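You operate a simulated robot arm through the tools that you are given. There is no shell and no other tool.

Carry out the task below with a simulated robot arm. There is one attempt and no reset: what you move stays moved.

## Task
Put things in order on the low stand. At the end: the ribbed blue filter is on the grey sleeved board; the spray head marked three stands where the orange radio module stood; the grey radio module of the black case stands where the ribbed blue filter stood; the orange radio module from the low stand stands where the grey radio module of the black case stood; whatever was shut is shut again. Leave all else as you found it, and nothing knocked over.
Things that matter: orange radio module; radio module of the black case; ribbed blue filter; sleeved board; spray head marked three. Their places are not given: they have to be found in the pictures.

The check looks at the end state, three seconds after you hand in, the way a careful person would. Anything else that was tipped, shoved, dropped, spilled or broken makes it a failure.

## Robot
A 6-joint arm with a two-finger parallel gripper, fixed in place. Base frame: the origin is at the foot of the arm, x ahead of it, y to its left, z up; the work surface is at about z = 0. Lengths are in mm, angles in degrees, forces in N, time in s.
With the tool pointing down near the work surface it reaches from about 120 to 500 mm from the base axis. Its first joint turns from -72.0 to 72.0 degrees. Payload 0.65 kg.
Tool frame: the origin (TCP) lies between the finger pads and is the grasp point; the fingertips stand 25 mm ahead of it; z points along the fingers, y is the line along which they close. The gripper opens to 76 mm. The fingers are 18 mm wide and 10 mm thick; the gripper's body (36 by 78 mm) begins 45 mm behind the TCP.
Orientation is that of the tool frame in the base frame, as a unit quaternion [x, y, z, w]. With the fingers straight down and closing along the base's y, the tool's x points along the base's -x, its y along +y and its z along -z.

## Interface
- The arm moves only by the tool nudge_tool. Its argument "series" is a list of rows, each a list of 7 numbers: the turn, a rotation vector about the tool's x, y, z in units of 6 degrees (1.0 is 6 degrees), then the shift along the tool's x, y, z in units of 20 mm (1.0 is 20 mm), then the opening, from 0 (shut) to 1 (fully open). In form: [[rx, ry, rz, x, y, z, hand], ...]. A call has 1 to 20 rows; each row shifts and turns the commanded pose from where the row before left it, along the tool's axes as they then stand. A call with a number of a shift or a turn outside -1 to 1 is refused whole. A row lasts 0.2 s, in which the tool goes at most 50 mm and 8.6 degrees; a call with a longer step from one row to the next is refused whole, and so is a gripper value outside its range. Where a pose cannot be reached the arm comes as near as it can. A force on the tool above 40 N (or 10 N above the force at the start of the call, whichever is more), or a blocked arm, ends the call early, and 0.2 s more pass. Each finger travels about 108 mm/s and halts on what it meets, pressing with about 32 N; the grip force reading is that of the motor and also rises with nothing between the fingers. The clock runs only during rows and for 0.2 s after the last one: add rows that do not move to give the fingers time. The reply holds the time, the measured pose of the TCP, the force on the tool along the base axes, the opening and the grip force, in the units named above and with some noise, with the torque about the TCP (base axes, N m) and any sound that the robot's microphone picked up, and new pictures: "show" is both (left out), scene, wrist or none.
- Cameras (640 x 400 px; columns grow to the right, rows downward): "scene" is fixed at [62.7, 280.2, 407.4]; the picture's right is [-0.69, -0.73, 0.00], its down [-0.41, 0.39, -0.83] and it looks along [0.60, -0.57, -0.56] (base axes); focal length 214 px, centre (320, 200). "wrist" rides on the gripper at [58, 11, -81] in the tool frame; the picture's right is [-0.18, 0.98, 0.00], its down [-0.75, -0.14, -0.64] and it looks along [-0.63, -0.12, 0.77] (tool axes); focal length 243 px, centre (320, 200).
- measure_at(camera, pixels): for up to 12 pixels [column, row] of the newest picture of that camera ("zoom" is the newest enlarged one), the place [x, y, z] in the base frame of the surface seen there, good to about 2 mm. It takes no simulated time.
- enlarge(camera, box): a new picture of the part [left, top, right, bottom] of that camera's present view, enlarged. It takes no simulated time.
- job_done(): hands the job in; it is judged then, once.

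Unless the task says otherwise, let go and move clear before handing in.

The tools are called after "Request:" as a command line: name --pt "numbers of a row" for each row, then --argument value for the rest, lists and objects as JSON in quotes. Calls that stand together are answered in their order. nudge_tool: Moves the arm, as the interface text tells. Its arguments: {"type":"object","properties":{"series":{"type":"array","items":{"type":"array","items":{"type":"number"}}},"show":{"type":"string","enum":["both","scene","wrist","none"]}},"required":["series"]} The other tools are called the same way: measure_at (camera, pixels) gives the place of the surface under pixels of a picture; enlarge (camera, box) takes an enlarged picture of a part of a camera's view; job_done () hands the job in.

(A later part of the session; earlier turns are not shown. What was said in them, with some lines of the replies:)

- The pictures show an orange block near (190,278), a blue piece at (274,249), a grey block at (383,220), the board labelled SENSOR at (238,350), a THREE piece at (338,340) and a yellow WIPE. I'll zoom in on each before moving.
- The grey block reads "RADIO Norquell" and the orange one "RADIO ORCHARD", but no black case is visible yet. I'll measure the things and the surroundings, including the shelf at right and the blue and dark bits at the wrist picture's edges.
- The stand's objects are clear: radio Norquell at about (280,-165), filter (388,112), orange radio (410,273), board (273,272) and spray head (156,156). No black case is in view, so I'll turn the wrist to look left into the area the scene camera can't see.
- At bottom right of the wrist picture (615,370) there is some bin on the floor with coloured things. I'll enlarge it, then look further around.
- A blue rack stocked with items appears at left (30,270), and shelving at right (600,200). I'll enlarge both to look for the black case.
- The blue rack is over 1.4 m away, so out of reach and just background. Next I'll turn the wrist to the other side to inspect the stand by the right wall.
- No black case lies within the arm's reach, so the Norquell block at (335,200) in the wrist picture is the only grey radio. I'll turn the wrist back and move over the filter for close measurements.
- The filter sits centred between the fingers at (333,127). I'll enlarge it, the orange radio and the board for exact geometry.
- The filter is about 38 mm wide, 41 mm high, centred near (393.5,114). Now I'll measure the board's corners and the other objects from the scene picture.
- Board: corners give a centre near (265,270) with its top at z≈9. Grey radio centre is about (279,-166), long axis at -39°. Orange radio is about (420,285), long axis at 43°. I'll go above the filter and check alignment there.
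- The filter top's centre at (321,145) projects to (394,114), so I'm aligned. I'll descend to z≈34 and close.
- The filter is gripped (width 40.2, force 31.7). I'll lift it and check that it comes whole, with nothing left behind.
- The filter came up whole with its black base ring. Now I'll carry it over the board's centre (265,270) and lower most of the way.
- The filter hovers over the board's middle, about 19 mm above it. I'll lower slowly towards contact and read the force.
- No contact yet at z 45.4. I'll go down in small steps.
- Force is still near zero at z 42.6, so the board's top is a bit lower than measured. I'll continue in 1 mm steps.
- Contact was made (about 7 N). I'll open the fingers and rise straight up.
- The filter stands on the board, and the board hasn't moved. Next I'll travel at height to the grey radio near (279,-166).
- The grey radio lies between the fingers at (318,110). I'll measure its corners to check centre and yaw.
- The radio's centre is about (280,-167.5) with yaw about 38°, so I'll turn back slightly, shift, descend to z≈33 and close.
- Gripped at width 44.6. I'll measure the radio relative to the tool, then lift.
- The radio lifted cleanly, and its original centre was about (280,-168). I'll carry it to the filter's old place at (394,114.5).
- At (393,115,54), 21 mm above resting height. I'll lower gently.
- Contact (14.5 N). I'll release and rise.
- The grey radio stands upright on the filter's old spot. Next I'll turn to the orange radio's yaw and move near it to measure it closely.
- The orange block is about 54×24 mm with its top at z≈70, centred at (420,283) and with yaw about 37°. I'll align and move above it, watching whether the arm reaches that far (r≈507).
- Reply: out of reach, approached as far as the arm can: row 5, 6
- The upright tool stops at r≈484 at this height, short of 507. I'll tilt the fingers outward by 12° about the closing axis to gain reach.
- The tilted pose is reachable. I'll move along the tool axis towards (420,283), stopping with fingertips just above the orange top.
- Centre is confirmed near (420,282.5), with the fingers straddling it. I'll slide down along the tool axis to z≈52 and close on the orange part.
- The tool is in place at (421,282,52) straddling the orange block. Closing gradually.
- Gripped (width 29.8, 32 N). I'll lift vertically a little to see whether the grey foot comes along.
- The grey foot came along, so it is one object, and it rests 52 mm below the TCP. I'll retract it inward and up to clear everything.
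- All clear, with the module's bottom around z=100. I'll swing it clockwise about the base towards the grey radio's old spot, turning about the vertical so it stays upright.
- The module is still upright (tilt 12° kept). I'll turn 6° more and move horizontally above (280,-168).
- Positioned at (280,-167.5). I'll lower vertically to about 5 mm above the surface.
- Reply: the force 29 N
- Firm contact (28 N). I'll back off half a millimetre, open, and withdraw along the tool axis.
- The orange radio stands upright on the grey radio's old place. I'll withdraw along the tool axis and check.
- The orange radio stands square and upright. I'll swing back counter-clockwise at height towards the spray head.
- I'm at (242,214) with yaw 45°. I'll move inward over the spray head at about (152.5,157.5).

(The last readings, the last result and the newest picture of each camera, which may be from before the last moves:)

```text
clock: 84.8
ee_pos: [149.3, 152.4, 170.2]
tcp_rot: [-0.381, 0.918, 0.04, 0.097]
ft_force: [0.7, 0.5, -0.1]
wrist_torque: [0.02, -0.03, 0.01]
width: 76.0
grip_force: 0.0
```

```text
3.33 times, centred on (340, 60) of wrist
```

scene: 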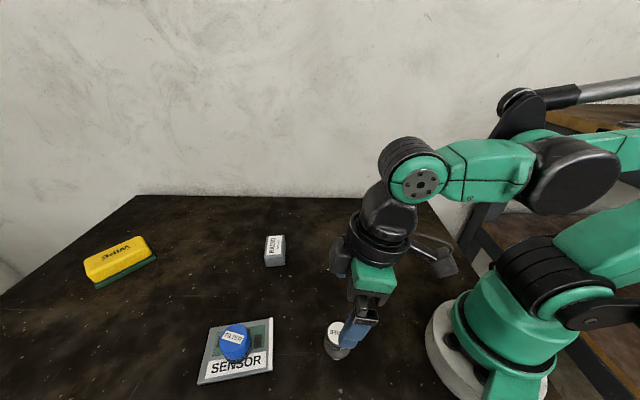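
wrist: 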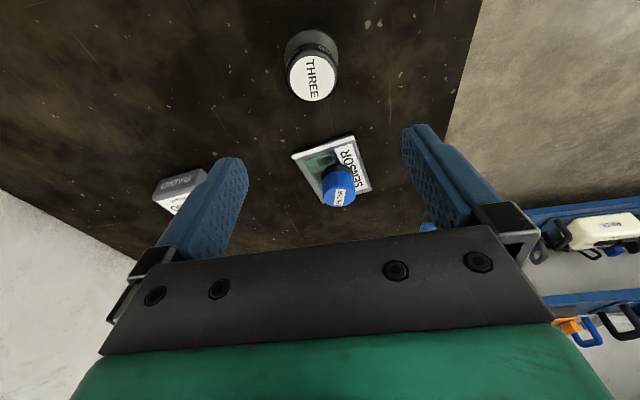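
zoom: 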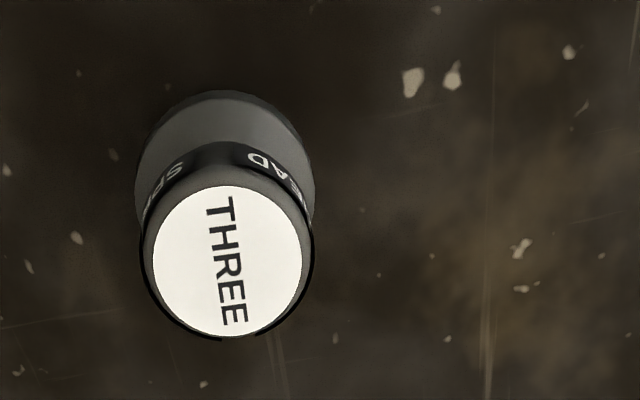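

The THREE cap is at (312,79). I'll measure its centre, edges and profile.

Request:
measure_at --camera "wrist" --pixels '[[312, 79], [292, 79], [332, 79], [312, 59], [312, 98], [312, 50], [312, 46], [312, 40], [312, 34], [288, 50], [335, 50], [312, 30]]'

Request:
measure_at --camera "scene" --pixels '[[335, 347], [335, 351], [335, 355], [335, 358], [335, 360], [328, 356], [343, 356], [333, 361]]'

Request:
enlarge --camera "scene" --box '[310, 310, 370, 370]'

```text
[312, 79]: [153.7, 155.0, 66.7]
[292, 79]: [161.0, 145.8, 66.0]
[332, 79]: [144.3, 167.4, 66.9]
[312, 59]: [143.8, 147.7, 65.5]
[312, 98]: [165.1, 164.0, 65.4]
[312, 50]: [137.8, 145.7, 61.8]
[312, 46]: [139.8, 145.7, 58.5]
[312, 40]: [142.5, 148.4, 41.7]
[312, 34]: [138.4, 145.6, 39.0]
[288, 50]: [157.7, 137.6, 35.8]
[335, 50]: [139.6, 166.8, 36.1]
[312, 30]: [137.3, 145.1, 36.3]
```

```text
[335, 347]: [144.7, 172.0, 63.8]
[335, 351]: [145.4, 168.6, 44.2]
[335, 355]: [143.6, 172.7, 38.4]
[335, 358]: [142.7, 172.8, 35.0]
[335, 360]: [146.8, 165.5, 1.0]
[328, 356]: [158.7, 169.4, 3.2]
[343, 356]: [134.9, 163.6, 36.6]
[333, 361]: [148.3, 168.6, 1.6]
```

```text
6.67 times, centred on (340, 340) of scene
```

zoom: 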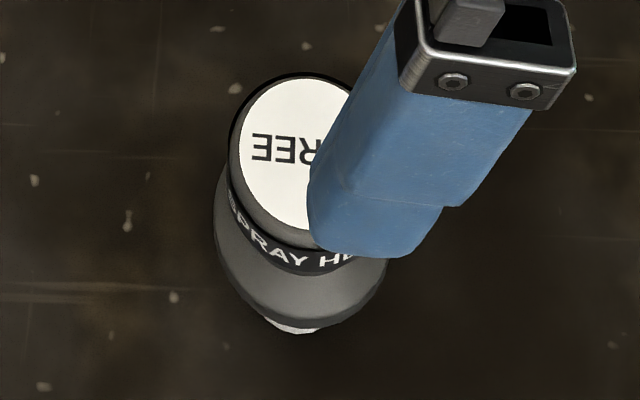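

The spray head's centre is about (153.3,156.2). Its cap has r≈18 at z 48–67, with a flare of r≈20 at z 35–40. I'll grip the cap only, with TCP at z≈68, and descend first to z≈102.

Request:
nudge_tool --pt "0 0 0 -0.265 0 0.056 1" --pt "0 0 0 0.177 0 0.831 1" --pt "0 0 0 0.177 0 0.831 1" --pt "0 0 0 0.177 0 0.831 1" --pt "0 0 0 0.177 0 0.831 1" --pt "0 0 0 0 0 0 1"

Request:
enlarge --camera "wrist" --box '[240, 0, 440, 200]'

```text
clock: 86.2
ee_pos: [153.6, 157.1, 102.3]
tcp_rot: [-0.381, 0.918, 0.04, 0.097]
ft_force: [0.5, 0.3, 0.4]
wrist_torque: [-0.03, 0.03, 0.02]
width: 75.7
grip_force: 0.1
```

scene: 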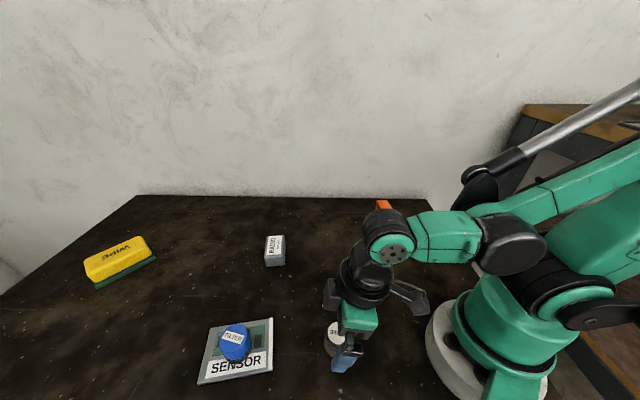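
wrist: 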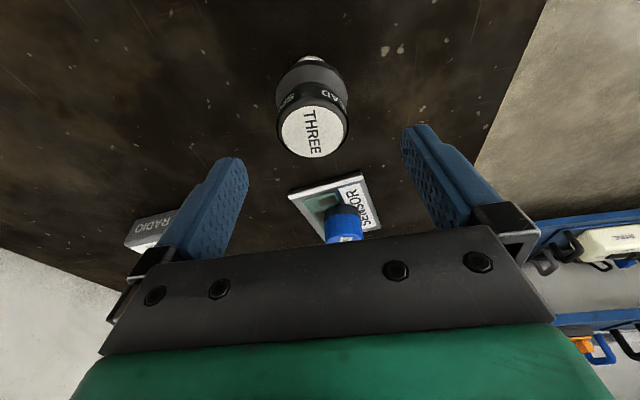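

```text
2.00 times, centred on (340, 100) of wrist
```

zoom: 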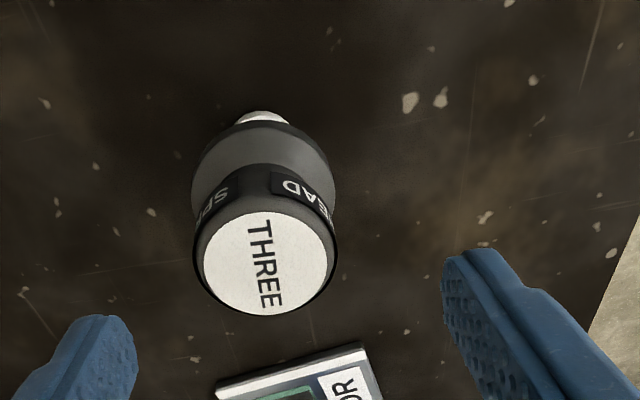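

Request:
measure_at --camera "wrist" --pixels '[[313, 131], [284, 131], [343, 128], [312, 110], [314, 154], [279, 130], [346, 128], [312, 98], [310, 83], [310, 75], [310, 66], [310, 58]]'

```text
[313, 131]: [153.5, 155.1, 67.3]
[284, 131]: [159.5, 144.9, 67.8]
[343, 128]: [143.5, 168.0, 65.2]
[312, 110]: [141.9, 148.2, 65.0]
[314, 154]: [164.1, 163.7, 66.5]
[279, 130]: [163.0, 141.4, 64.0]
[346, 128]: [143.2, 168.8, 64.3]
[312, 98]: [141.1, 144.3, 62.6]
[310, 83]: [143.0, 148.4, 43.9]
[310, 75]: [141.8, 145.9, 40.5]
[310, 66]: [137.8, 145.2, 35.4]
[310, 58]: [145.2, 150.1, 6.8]
```

The centre is confirmed at (153,156) and the tool is laterally aligned. I'll descend vertically 34 mm and close gradually on the cap.

Request:
nudge_tool --pt "0 0 0 0.125 0 0.5866 1" --pt "0 0 0 0.125 0 0.5866 1" --pt "0 0 0 0.1036 0 0.489 1" --pt "0 0 0 0 0 0 1" --pt "0 0 0 0 0 0 0.8" --pt "0 0 0 0 0 0 0.7" --pt "0 0 0 0 0 0 0.62" --pt "0 0 0 0 0 0 0.57" --pt "0 0 0 0 0 0 0.53" --pt "0 0 0 0 0 0 0.49" --pt "0 0 0 0 0 0 0.45" --pt "0 0 0 0 0 0 0.4" --pt "0 0 0 0 0 0 0.3" --pt "0 0 0 0 0 0 0.3"

Request:
enlarge --camera "scene" --box '[300, 300, 400, 400]'

Request:
enlarge --camera "wrist" --box '[220, 60, 420, 260]'

```text
clock: 89.2
ee_pos: [151.9, 155.6, 66.6]
tcp_rot: [-0.382, 0.918, 0.04, 0.097]
ft_force: [0.2, 0.0, 0.1]
wrist_torque: [0.01, -0.04, 0.01]
width: 33.5
grip_force: 32.1
```

scene: 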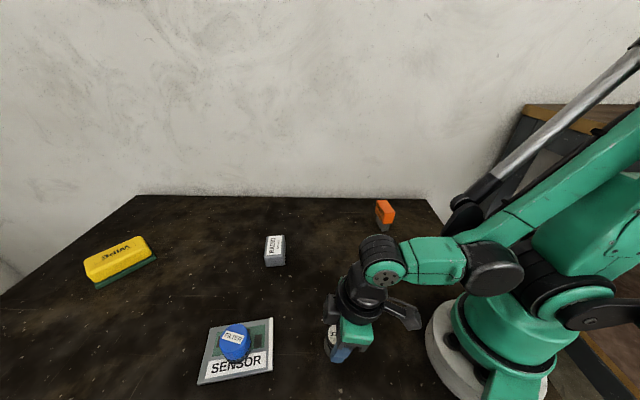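
wrist: 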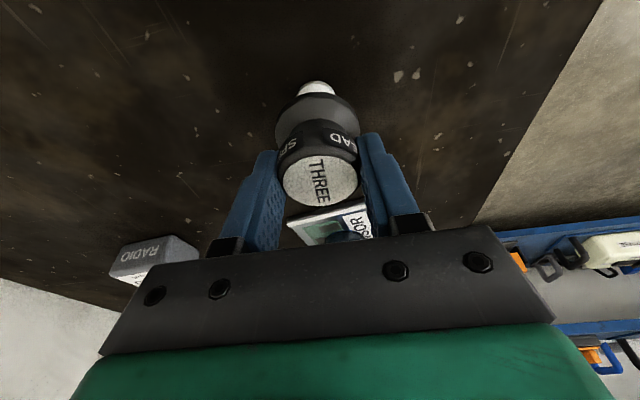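

```text
4.00 times, centred on (350, 350) of scene
```

zoom: 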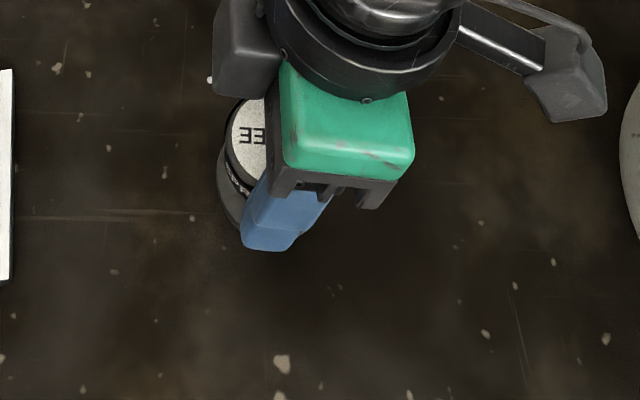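

```text
2.00 times, centred on (320, 160) of wrist
```

zoom: 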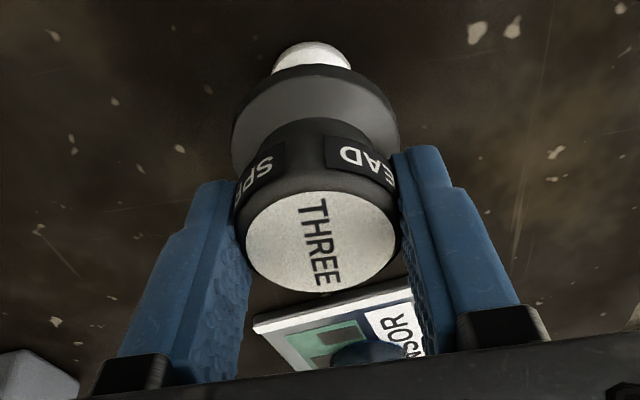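

Gripped at width 33.5. I'll check where the cap sits relative to the TCP before lifting.

Request:
measure_at --camera "wrist" --pixels '[[321, 181], [284, 181], [358, 176], [320, 158], [322, 203], [318, 150], [317, 125], [316, 108], [316, 92], [316, 84], [300, 90], [333, 90]]'

```text
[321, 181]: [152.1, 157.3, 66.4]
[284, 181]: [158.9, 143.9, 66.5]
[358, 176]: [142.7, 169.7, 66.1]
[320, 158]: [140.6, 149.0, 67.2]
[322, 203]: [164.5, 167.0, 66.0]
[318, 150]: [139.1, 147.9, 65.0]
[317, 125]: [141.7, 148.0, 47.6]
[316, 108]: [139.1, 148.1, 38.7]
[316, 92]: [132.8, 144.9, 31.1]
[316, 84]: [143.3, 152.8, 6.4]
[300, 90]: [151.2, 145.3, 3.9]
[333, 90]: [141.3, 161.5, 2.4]
```

The cap is centred on the TCP within about 1 mm. I'll lift vertically and check.

Request:
nudge_tool --pt "0 0 0 -0.052 0 -0.245 0.3" --pt "0 0 0 -0.156 0 -0.734 0.3" --pt "0 0 0 0 0 0 0.3"

Request:
enlarge --camera "wrist" --box '[220, 60, 420, 260]'

Request:
enlarge --camera "scene" --box '[300, 280, 420, 400]'

```text
clock: 90.0
ee_pos: [153.9, 156.6, 87.9]
tcp_rot: [-0.381, 0.919, 0.04, 0.098]
ft_force: [0.6, 0.1, -1.0]
wrist_torque: [0.04, 0.01, 0.01]
width: 33.5
grip_force: 31.7
```

scene: 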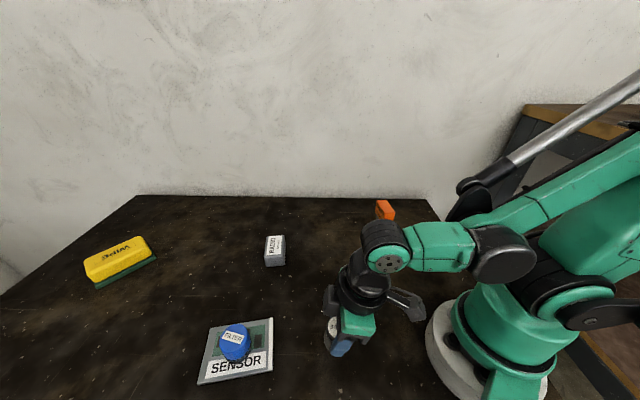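
wrist: 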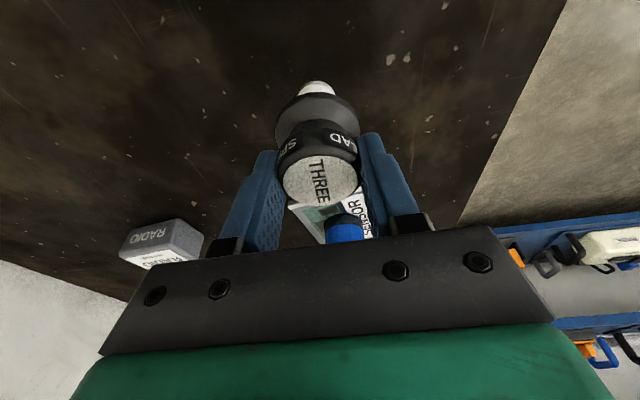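

```text
2.00 times, centred on (320, 160) of wrist
```

zoom: 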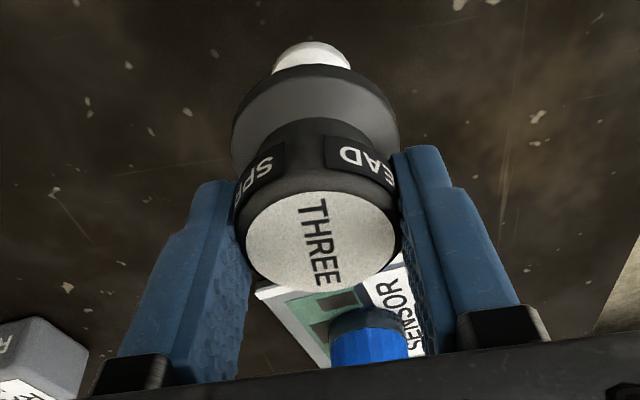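

```text
3.33 times, centred on (360, 340) of scene
```

zoom: 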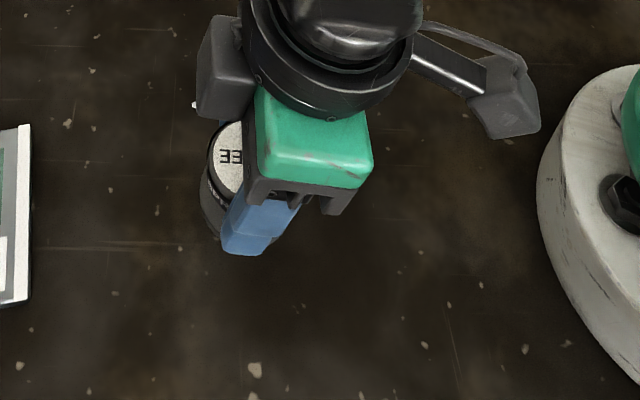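

The spray head came up whole and upright. I'll raise it to about z=150, turn 9° towards the target's direction, and carry it outward past the board at height.

Request:
nudge_tool --pt "0 0 0 -0.161 0 -0.758 0.3" --pt "0 0 0 -0.161 0 -0.758 0.3" --pt "0 0 0 -0.161 0 -0.758 0.3" --pt "0 0 0 -0.161 0 -0.758 0.3" --pt "0.156 0 0.7335 0 0 0 0.3" --pt "0.156 0 0.7335 0 0 0 0.3" --pt "0 0 0 -0.915 -0.178 0.1947 0.3" --pt "0 0 0 -0.915 -0.178 0.1947 0.3" --pt "0 0 0 -0.915 -0.178 0.1947 0.3" --pt "0 0 0 -0.915 -0.178 0.1947 0.3" --pt "0 0 0 -0.915 -0.178 0.1947 0.3" --pt "0 0 0 -0.915 -0.178 0.1947 0.3" --pt "0 0 0 -0.915 -0.178 0.1947 0.3" --pt "0 0 0 -0.915 -0.178 0.1947 0.3" --pt "0 0 0 -0.915 -0.178 0.1947 0.3" --pt "0 0 0 -0.915 -0.178 0.1947 0.3" --pt "0 0 0 -0.915 -0.178 0.1947 0.3" --pt "0 0 0 -0.915 -0.178 0.1947 0.3" --pt "0 0 0 0 0 0 0.3"

```text
clock: 94.0
ee_pos: [360.0, 254.7, 150.0]
tcp_rot: [-0.308, 0.946, 0.032, 0.1]
ft_force: [0.0, -0.2, -1.2]
wrist_torque: [-0.01, -0.04, 0.01]
width: 33.4
grip_force: 31.5
```

scene: 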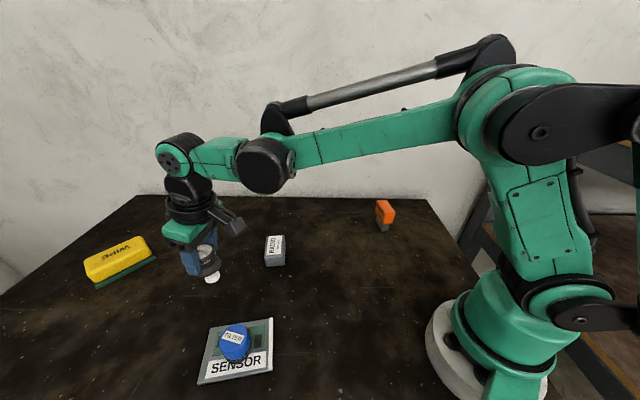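
wrist: 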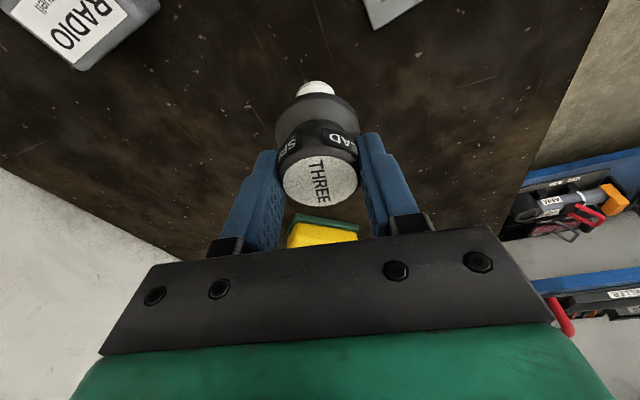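

On target at (360,254.7,150). I'll move outward and down to just above the orange radio's old place.

Request:
nudge_tool --pt "0 0 0 -0.482 -0.13 0.859 0.3" --pt "0 0 0 -0.482 -0.13 0.859 0.3" --pt "0 0 0 -0.482 -0.13 0.859 0.3" --pt "0 0 0 -0.482 -0.13 0.859 0.3" --pt "0 0 0 -0.482 -0.13 0.859 0.3" --pt "0 0 0 0 0 0 0.3"

Request:
enlarge --camera "scene" --box '[140, 220, 260, 320]'

```text
clock: 95.4
ee_pos: [420.3, 281.7, 75.5]
tcp_rot: [-0.308, 0.946, 0.032, 0.099]
ft_force: [-0.9, 0.0, 0.4]
wrist_torque: [0.02, -0.03, -0.02]
width: 33.3
grip_force: 32.4
```

scene: 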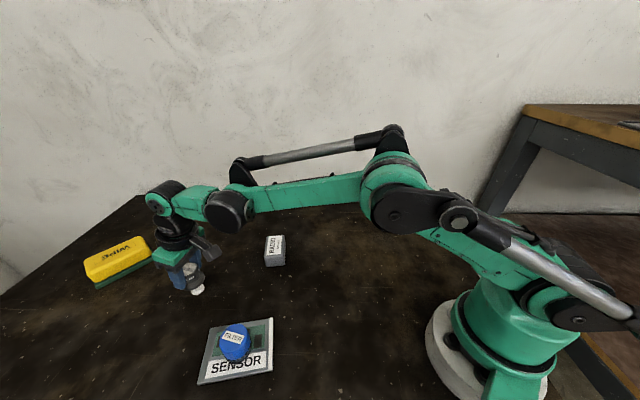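
wrist: 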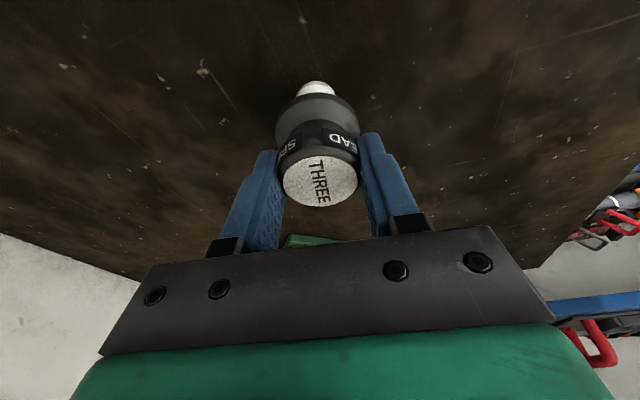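

```text
4.00 times, centred on (200, 270) of scene
```

zoom: 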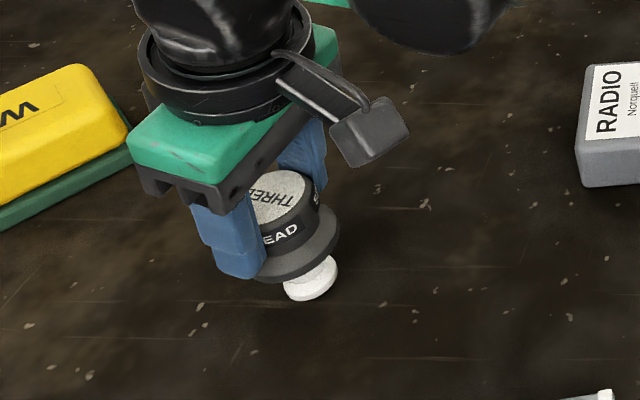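

The spray head looks just as it did when gripped, so it is still upright. I'll lower it step by step until contact.

Request:
nudge_tool --pt "0 0 0 0.026 0 0.122 0.3" --pt "0 0 0 0.026 0 0.122 0.3" --pt "0 0 0 0 0 0 0.3" --show "none"

Request:
nudge_tool --pt "0 0 0 0.0083 0 0.0391 0.3" --pt "0 0 0 0 0 0 0.3" --show "none"

Request:
nudge_tool --pt "0 0 0 0.0083 0 0.0391 0.3" --pt "0 0 0 0 0 0 0.3" --show "none"

```text
clock: 96.2
ee_pos: [420.1, 282.4, 70.8]
tcp_rot: [-0.309, 0.945, 0.032, 0.099]
ft_force: [-0.2, 0.0, 0.5]
wrist_torque: [0.01, -0.02, -0.03]
width: 33.4
grip_force: 32.3
```

```text
clock: 96.8
ee_pos: [420.7, 282.5, 69.7]
tcp_rot: [-0.308, 0.945, 0.033, 0.1]
ft_force: [0.7, 0.0, -0.2]
wrist_torque: [-0.03, -0.01, 0.02]
width: 33.3
grip_force: 31.4
```

```text
clock: 97.4
ee_pos: [420.0, 281.4, 69.7]
tcp_rot: [-0.308, 0.946, 0.033, 0.099]
ft_force: [-0.4, 0.7, -0.2]
wrist_torque: [-0.01, -0.01, 0.02]
width: 33.3
grip_force: 32.1
```

Request:
nudge_tool --pt "0 0 0 0.0083 0 0.0391 0.3" --pt "0 0 0 0 0 0 0.3" --show "none"

Request:
nudge_tool --pt "0 0 0 0.005 0 0.025 0.3" --pt "0 0 0 0 0 0 0.3" --show "none"

Request:
nudge_tool --pt "0 0 0 0.005 0 0.025 0.3" --pt "0 0 0 0 0 0 0.3" --show "none"

```text
clock: 98.0
ee_pos: [420.1, 281.7, 68.3]
tcp_rot: [-0.309, 0.945, 0.032, 0.099]
ft_force: [0.4, -0.5, -0.3]
wrist_torque: [-0.01, -0.04, -0.03]
width: 33.3
grip_force: 32.1
```

```text
clock: 98.6
ee_pos: [420.1, 280.8, 68.0]
tcp_rot: [-0.308, 0.945, 0.032, 0.1]
ft_force: [-0.3, 0.0, 0.2]
wrist_torque: [0.0, 0.01, -0.01]
width: 33.4
grip_force: 31.8
```

```text
clock: 99.2
ee_pos: [419.9, 280.7, 66.9]
tcp_rot: [-0.308, 0.946, 0.032, 0.099]
ft_force: [0.6, 0.6, -0.6]
wrist_torque: [-0.01, 0.04, 0.0]
width: 33.2
grip_force: 31.8
```

Request:
nudge_tool --pt "0 0 0 0.005 0 0.025 0.3" --pt "0 0 0 0 0 0 0.3" --show "none"

Request:
nudge_tool --pt "0 0 0 0.005 0 0.025 0.3" --pt "0 0 0 0 0 0 0.3" --show "none"

```text
clock: 99.8
ee_pos: [420.2, 280.9, 67.5]
tcp_rot: [-0.308, 0.945, 0.033, 0.1]
ft_force: [2.0, -0.4, 6.7]
wrist_torque: [0.03, -0.08, -0.01]
width: 33.2
grip_force: 32.6
```

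```text
clock: 100.4
ee_pos: [420.3, 281.5, 67.0]
tcp_rot: [-0.308, 0.946, 0.032, 0.1]
ft_force: [-0.1, -1.2, 28.1]
wrist_torque: [-0.01, 0.03, 0.01]
width: 33.3
grip_force: 31.8
```

Contact (6.7 N, then 28 N). I'll back off 0.4 mm to light contact and open gently.

Request:
nudge_tool --pt "0 0 0 -0.004 0 -0.021 0.3" --pt "0 0 0 0 0 0 0.3" --show "none"

Request:
nudge_tool --pt "0 0 0 0 0 0 0.45" --pt "0 0 0 0 0 0 0.5" --pt "0 0 0 0 0 0 0.6" --pt "0 0 0 0 0 0 0.8" --pt "0 0 0 0 0 0 1" --pt "0 0 0 0 0 0 1"

Request:
enlarge --camera "scene" --box '[140, 220, 260, 320]'

```text
clock: 101.0
ee_pos: [418.8, 280.7, 65.8]
tcp_rot: [-0.308, 0.946, 0.033, 0.1]
ft_force: [1.7, -1.3, 23.1]
wrist_torque: [0.03, -0.08, -0.01]
width: 33.5
grip_force: 32.8
```

```text
clock: 102.4
ee_pos: [420.6, 282.6, 67.4]
tcp_rot: [-0.308, 0.946, 0.033, 0.1]
ft_force: [0.0, -0.8, 0.1]
wrist_torque: [-0.03, -0.01, 0.0]
width: 75.9
grip_force: 0.0
```

scene: 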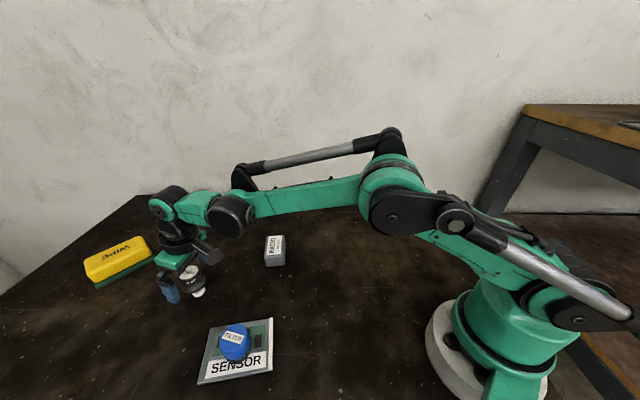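
wrist: 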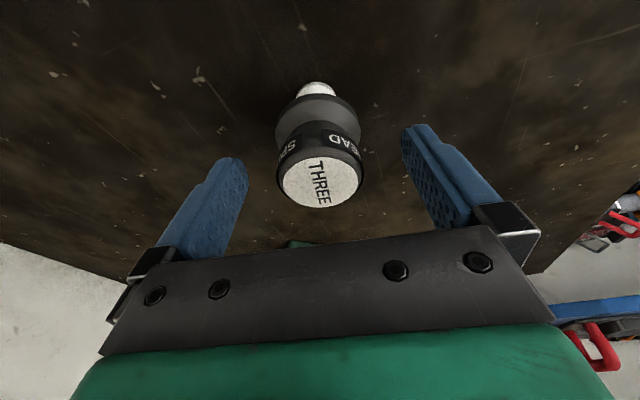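

```text
4.00 times, centred on (200, 270) of scene
```

zoom: 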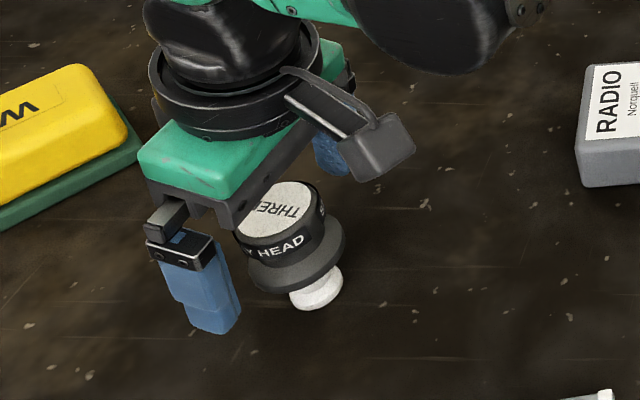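

The spray head stands free and upright. I'll withdraw along the tool axis, away from it.

Request:
nudge_tool --pt "0 0 0 0 0 -0.4 1" --pt "0 0 0 0 0 -0.8 1" --pt "0 0 0 0 0 -1 1" --pt "0 0 0 0 0 -1 1" --pt "0 0 0 0.4 0 -1 1" --pt "0 0 0 0.8 0 -1 1" --pt "0 0 0 1 0 -0.5 1" --pt "0 0 0 1 0 0 1" --pt "0 0 0 1 0 0 1" --pt "0 0 0 1 0 0 1"

Request:
enlarge --camera "scene" --box '[60, 200, 300, 400]'

```text
clock: 104.6
ee_pos: [318.4, 207.2, 156.3]
tcp_rot: [-0.308, 0.946, 0.032, 0.099]
ft_force: [0.1, -0.3, 0.1]
wrist_torque: [-0.02, 0.02, -0.01]
width: 75.9
grip_force: 0.0
```

scene: 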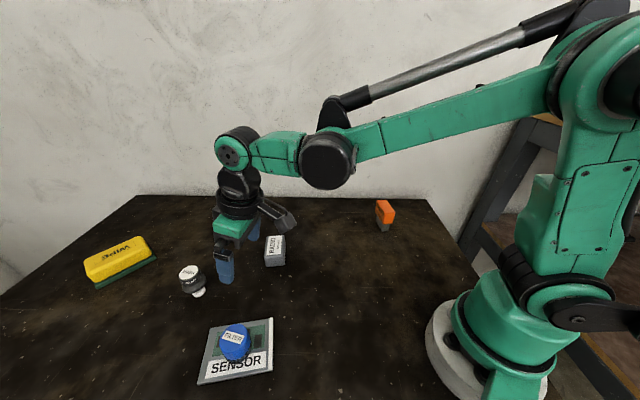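
wrist: 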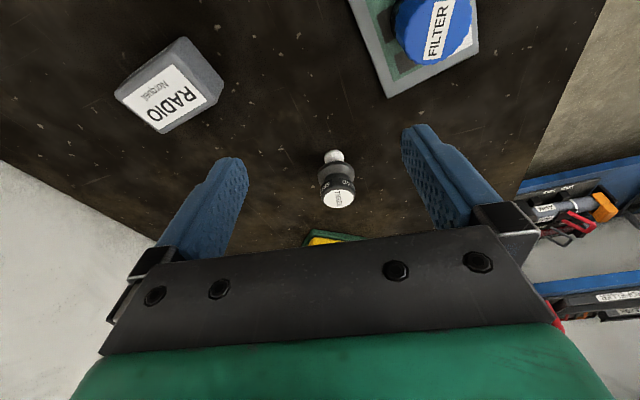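

```text
2.00 times, centred on (180, 300) of scene
```

zoom: 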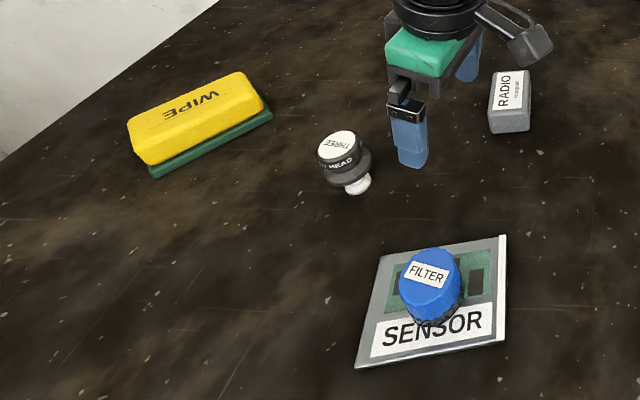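

All four things appear placed. I'll raise the arm clear and verify positions by measurement.

Request:
nudge_tool --pt "0 1 0 0.5 -0.5 -0.8 1" --pt "0 1 0 0.5 -0.8 -0.8 1" --pt "0 0 0 0.5 -1 -0.8 1" --pt "0 0 0 0.5 -1 -0.8 1" --pt "0 0 0 0.5 -1 -0.8 1" --pt "0 0 0 0 -1 0 1" --pt "0 0 0 0 -1 0 1" --pt "0 0 0 0 -1 0 1" --pt "0 0 0 0 0 0 1"

Request:
measure_at --camera "scene" --pixels '[[189, 273], [181, 271], [196, 272], [188, 268], [190, 278], [198, 293], [234, 333], [276, 244], [384, 209], [211, 329], [270, 319], [271, 369]]'

Request:
enlarge --camera "scene" --box '[150, 250, 230, 310]'

Request:
enlarge --camera "scene" --box '[180, 300, 300, 400]'

```text
clock: 106.6
ee_pos: [359.8, 57.2, 232.8]
tcp_rot: [-0.31, 0.951, 0.001, 0.0]
ft_force: [0.1, 0.5, -0.6]
wrist_torque: [0.01, 0.0, 0.0]
width: 75.9
grip_force: 0.0
```

scene: 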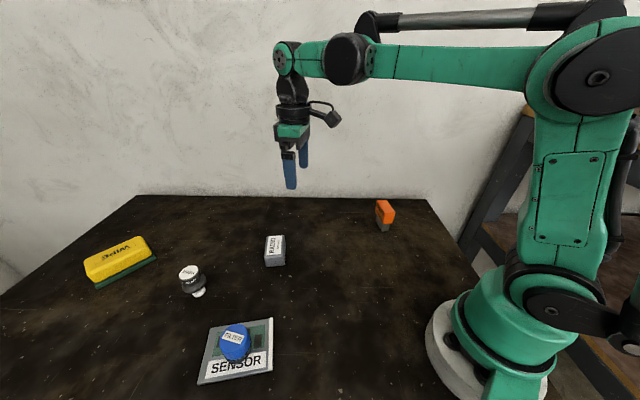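
wrist: 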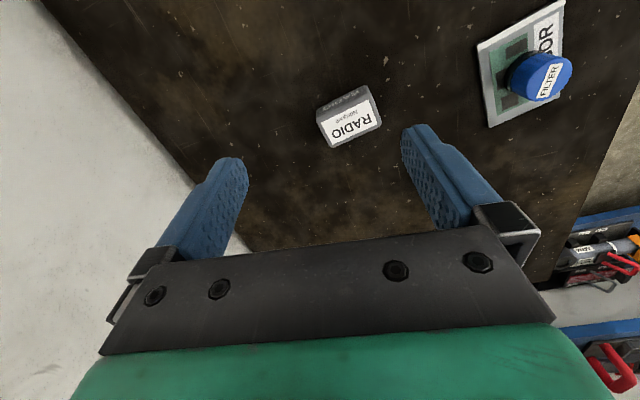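

```text
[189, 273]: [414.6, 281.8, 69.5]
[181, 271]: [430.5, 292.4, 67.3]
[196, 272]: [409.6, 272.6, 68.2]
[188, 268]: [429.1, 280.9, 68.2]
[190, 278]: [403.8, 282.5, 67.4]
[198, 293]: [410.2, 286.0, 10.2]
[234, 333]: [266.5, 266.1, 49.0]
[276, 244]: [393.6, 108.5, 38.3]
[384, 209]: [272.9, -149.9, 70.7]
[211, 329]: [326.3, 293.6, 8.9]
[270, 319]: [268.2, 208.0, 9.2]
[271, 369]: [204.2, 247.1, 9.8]
```

```text
6.67 times, centred on (190, 280) of scene
```

zoom: 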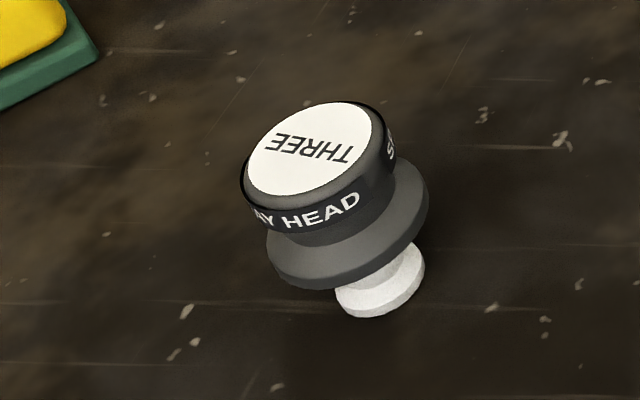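

```text
4.00 times, centred on (240, 350) of scene
```

zoom: 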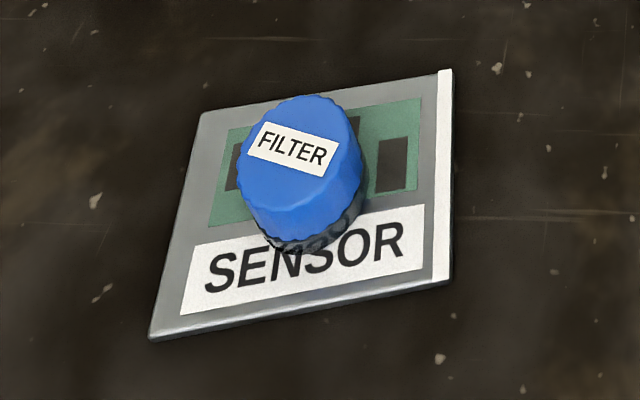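

The measurements agree: spray head top at about (418,282) and level at z≈68, grey radio at (394,112), orange radio at (280,-168). The filter is on the unmoved board, the WIPE block is untouched, and nothing within reach was ever shut. The arm is clear with the gripper open, so I'm handing in.

Request:
job_done

```text
The job is handed in.
```

I moved all four things and handed the job in with the arm clear and the gripper open. One part rests on an assumption: I never found a black case within the arm's reach.

| Thing | Where it is now | Checked by |
|---|---|---|
| Ribbed blue filter | On the grey sleeved board, near its middle, at about (265, 270) | Close-up; the board had not moved beyond measuring error |
| Spray head marked three | The orange radio module's old place, about (418, 282) | Measured; upright, top level |
| Grey radio module ("RADIO Norquell") | The ribbed blue filter's old place, about (393, 114) | Picture and measurement; upright |
| Orange radio module ("RADIO ORCHARD") | The grey radio module's old place, about (280, -168) | Arm position when I let go; upright in the picture |

- **Black case:** the only grey radio module I saw in reach stood on the low stand itself, so I took it to be the one of the black case. If the case stands somewhere I could not see, this part is wrong.
- **Whatever was shut:** I found nothing shut within reach and opened nothing.
- **Everything else:** the yellow WIPE block was not touched, and nothing was knocked over.
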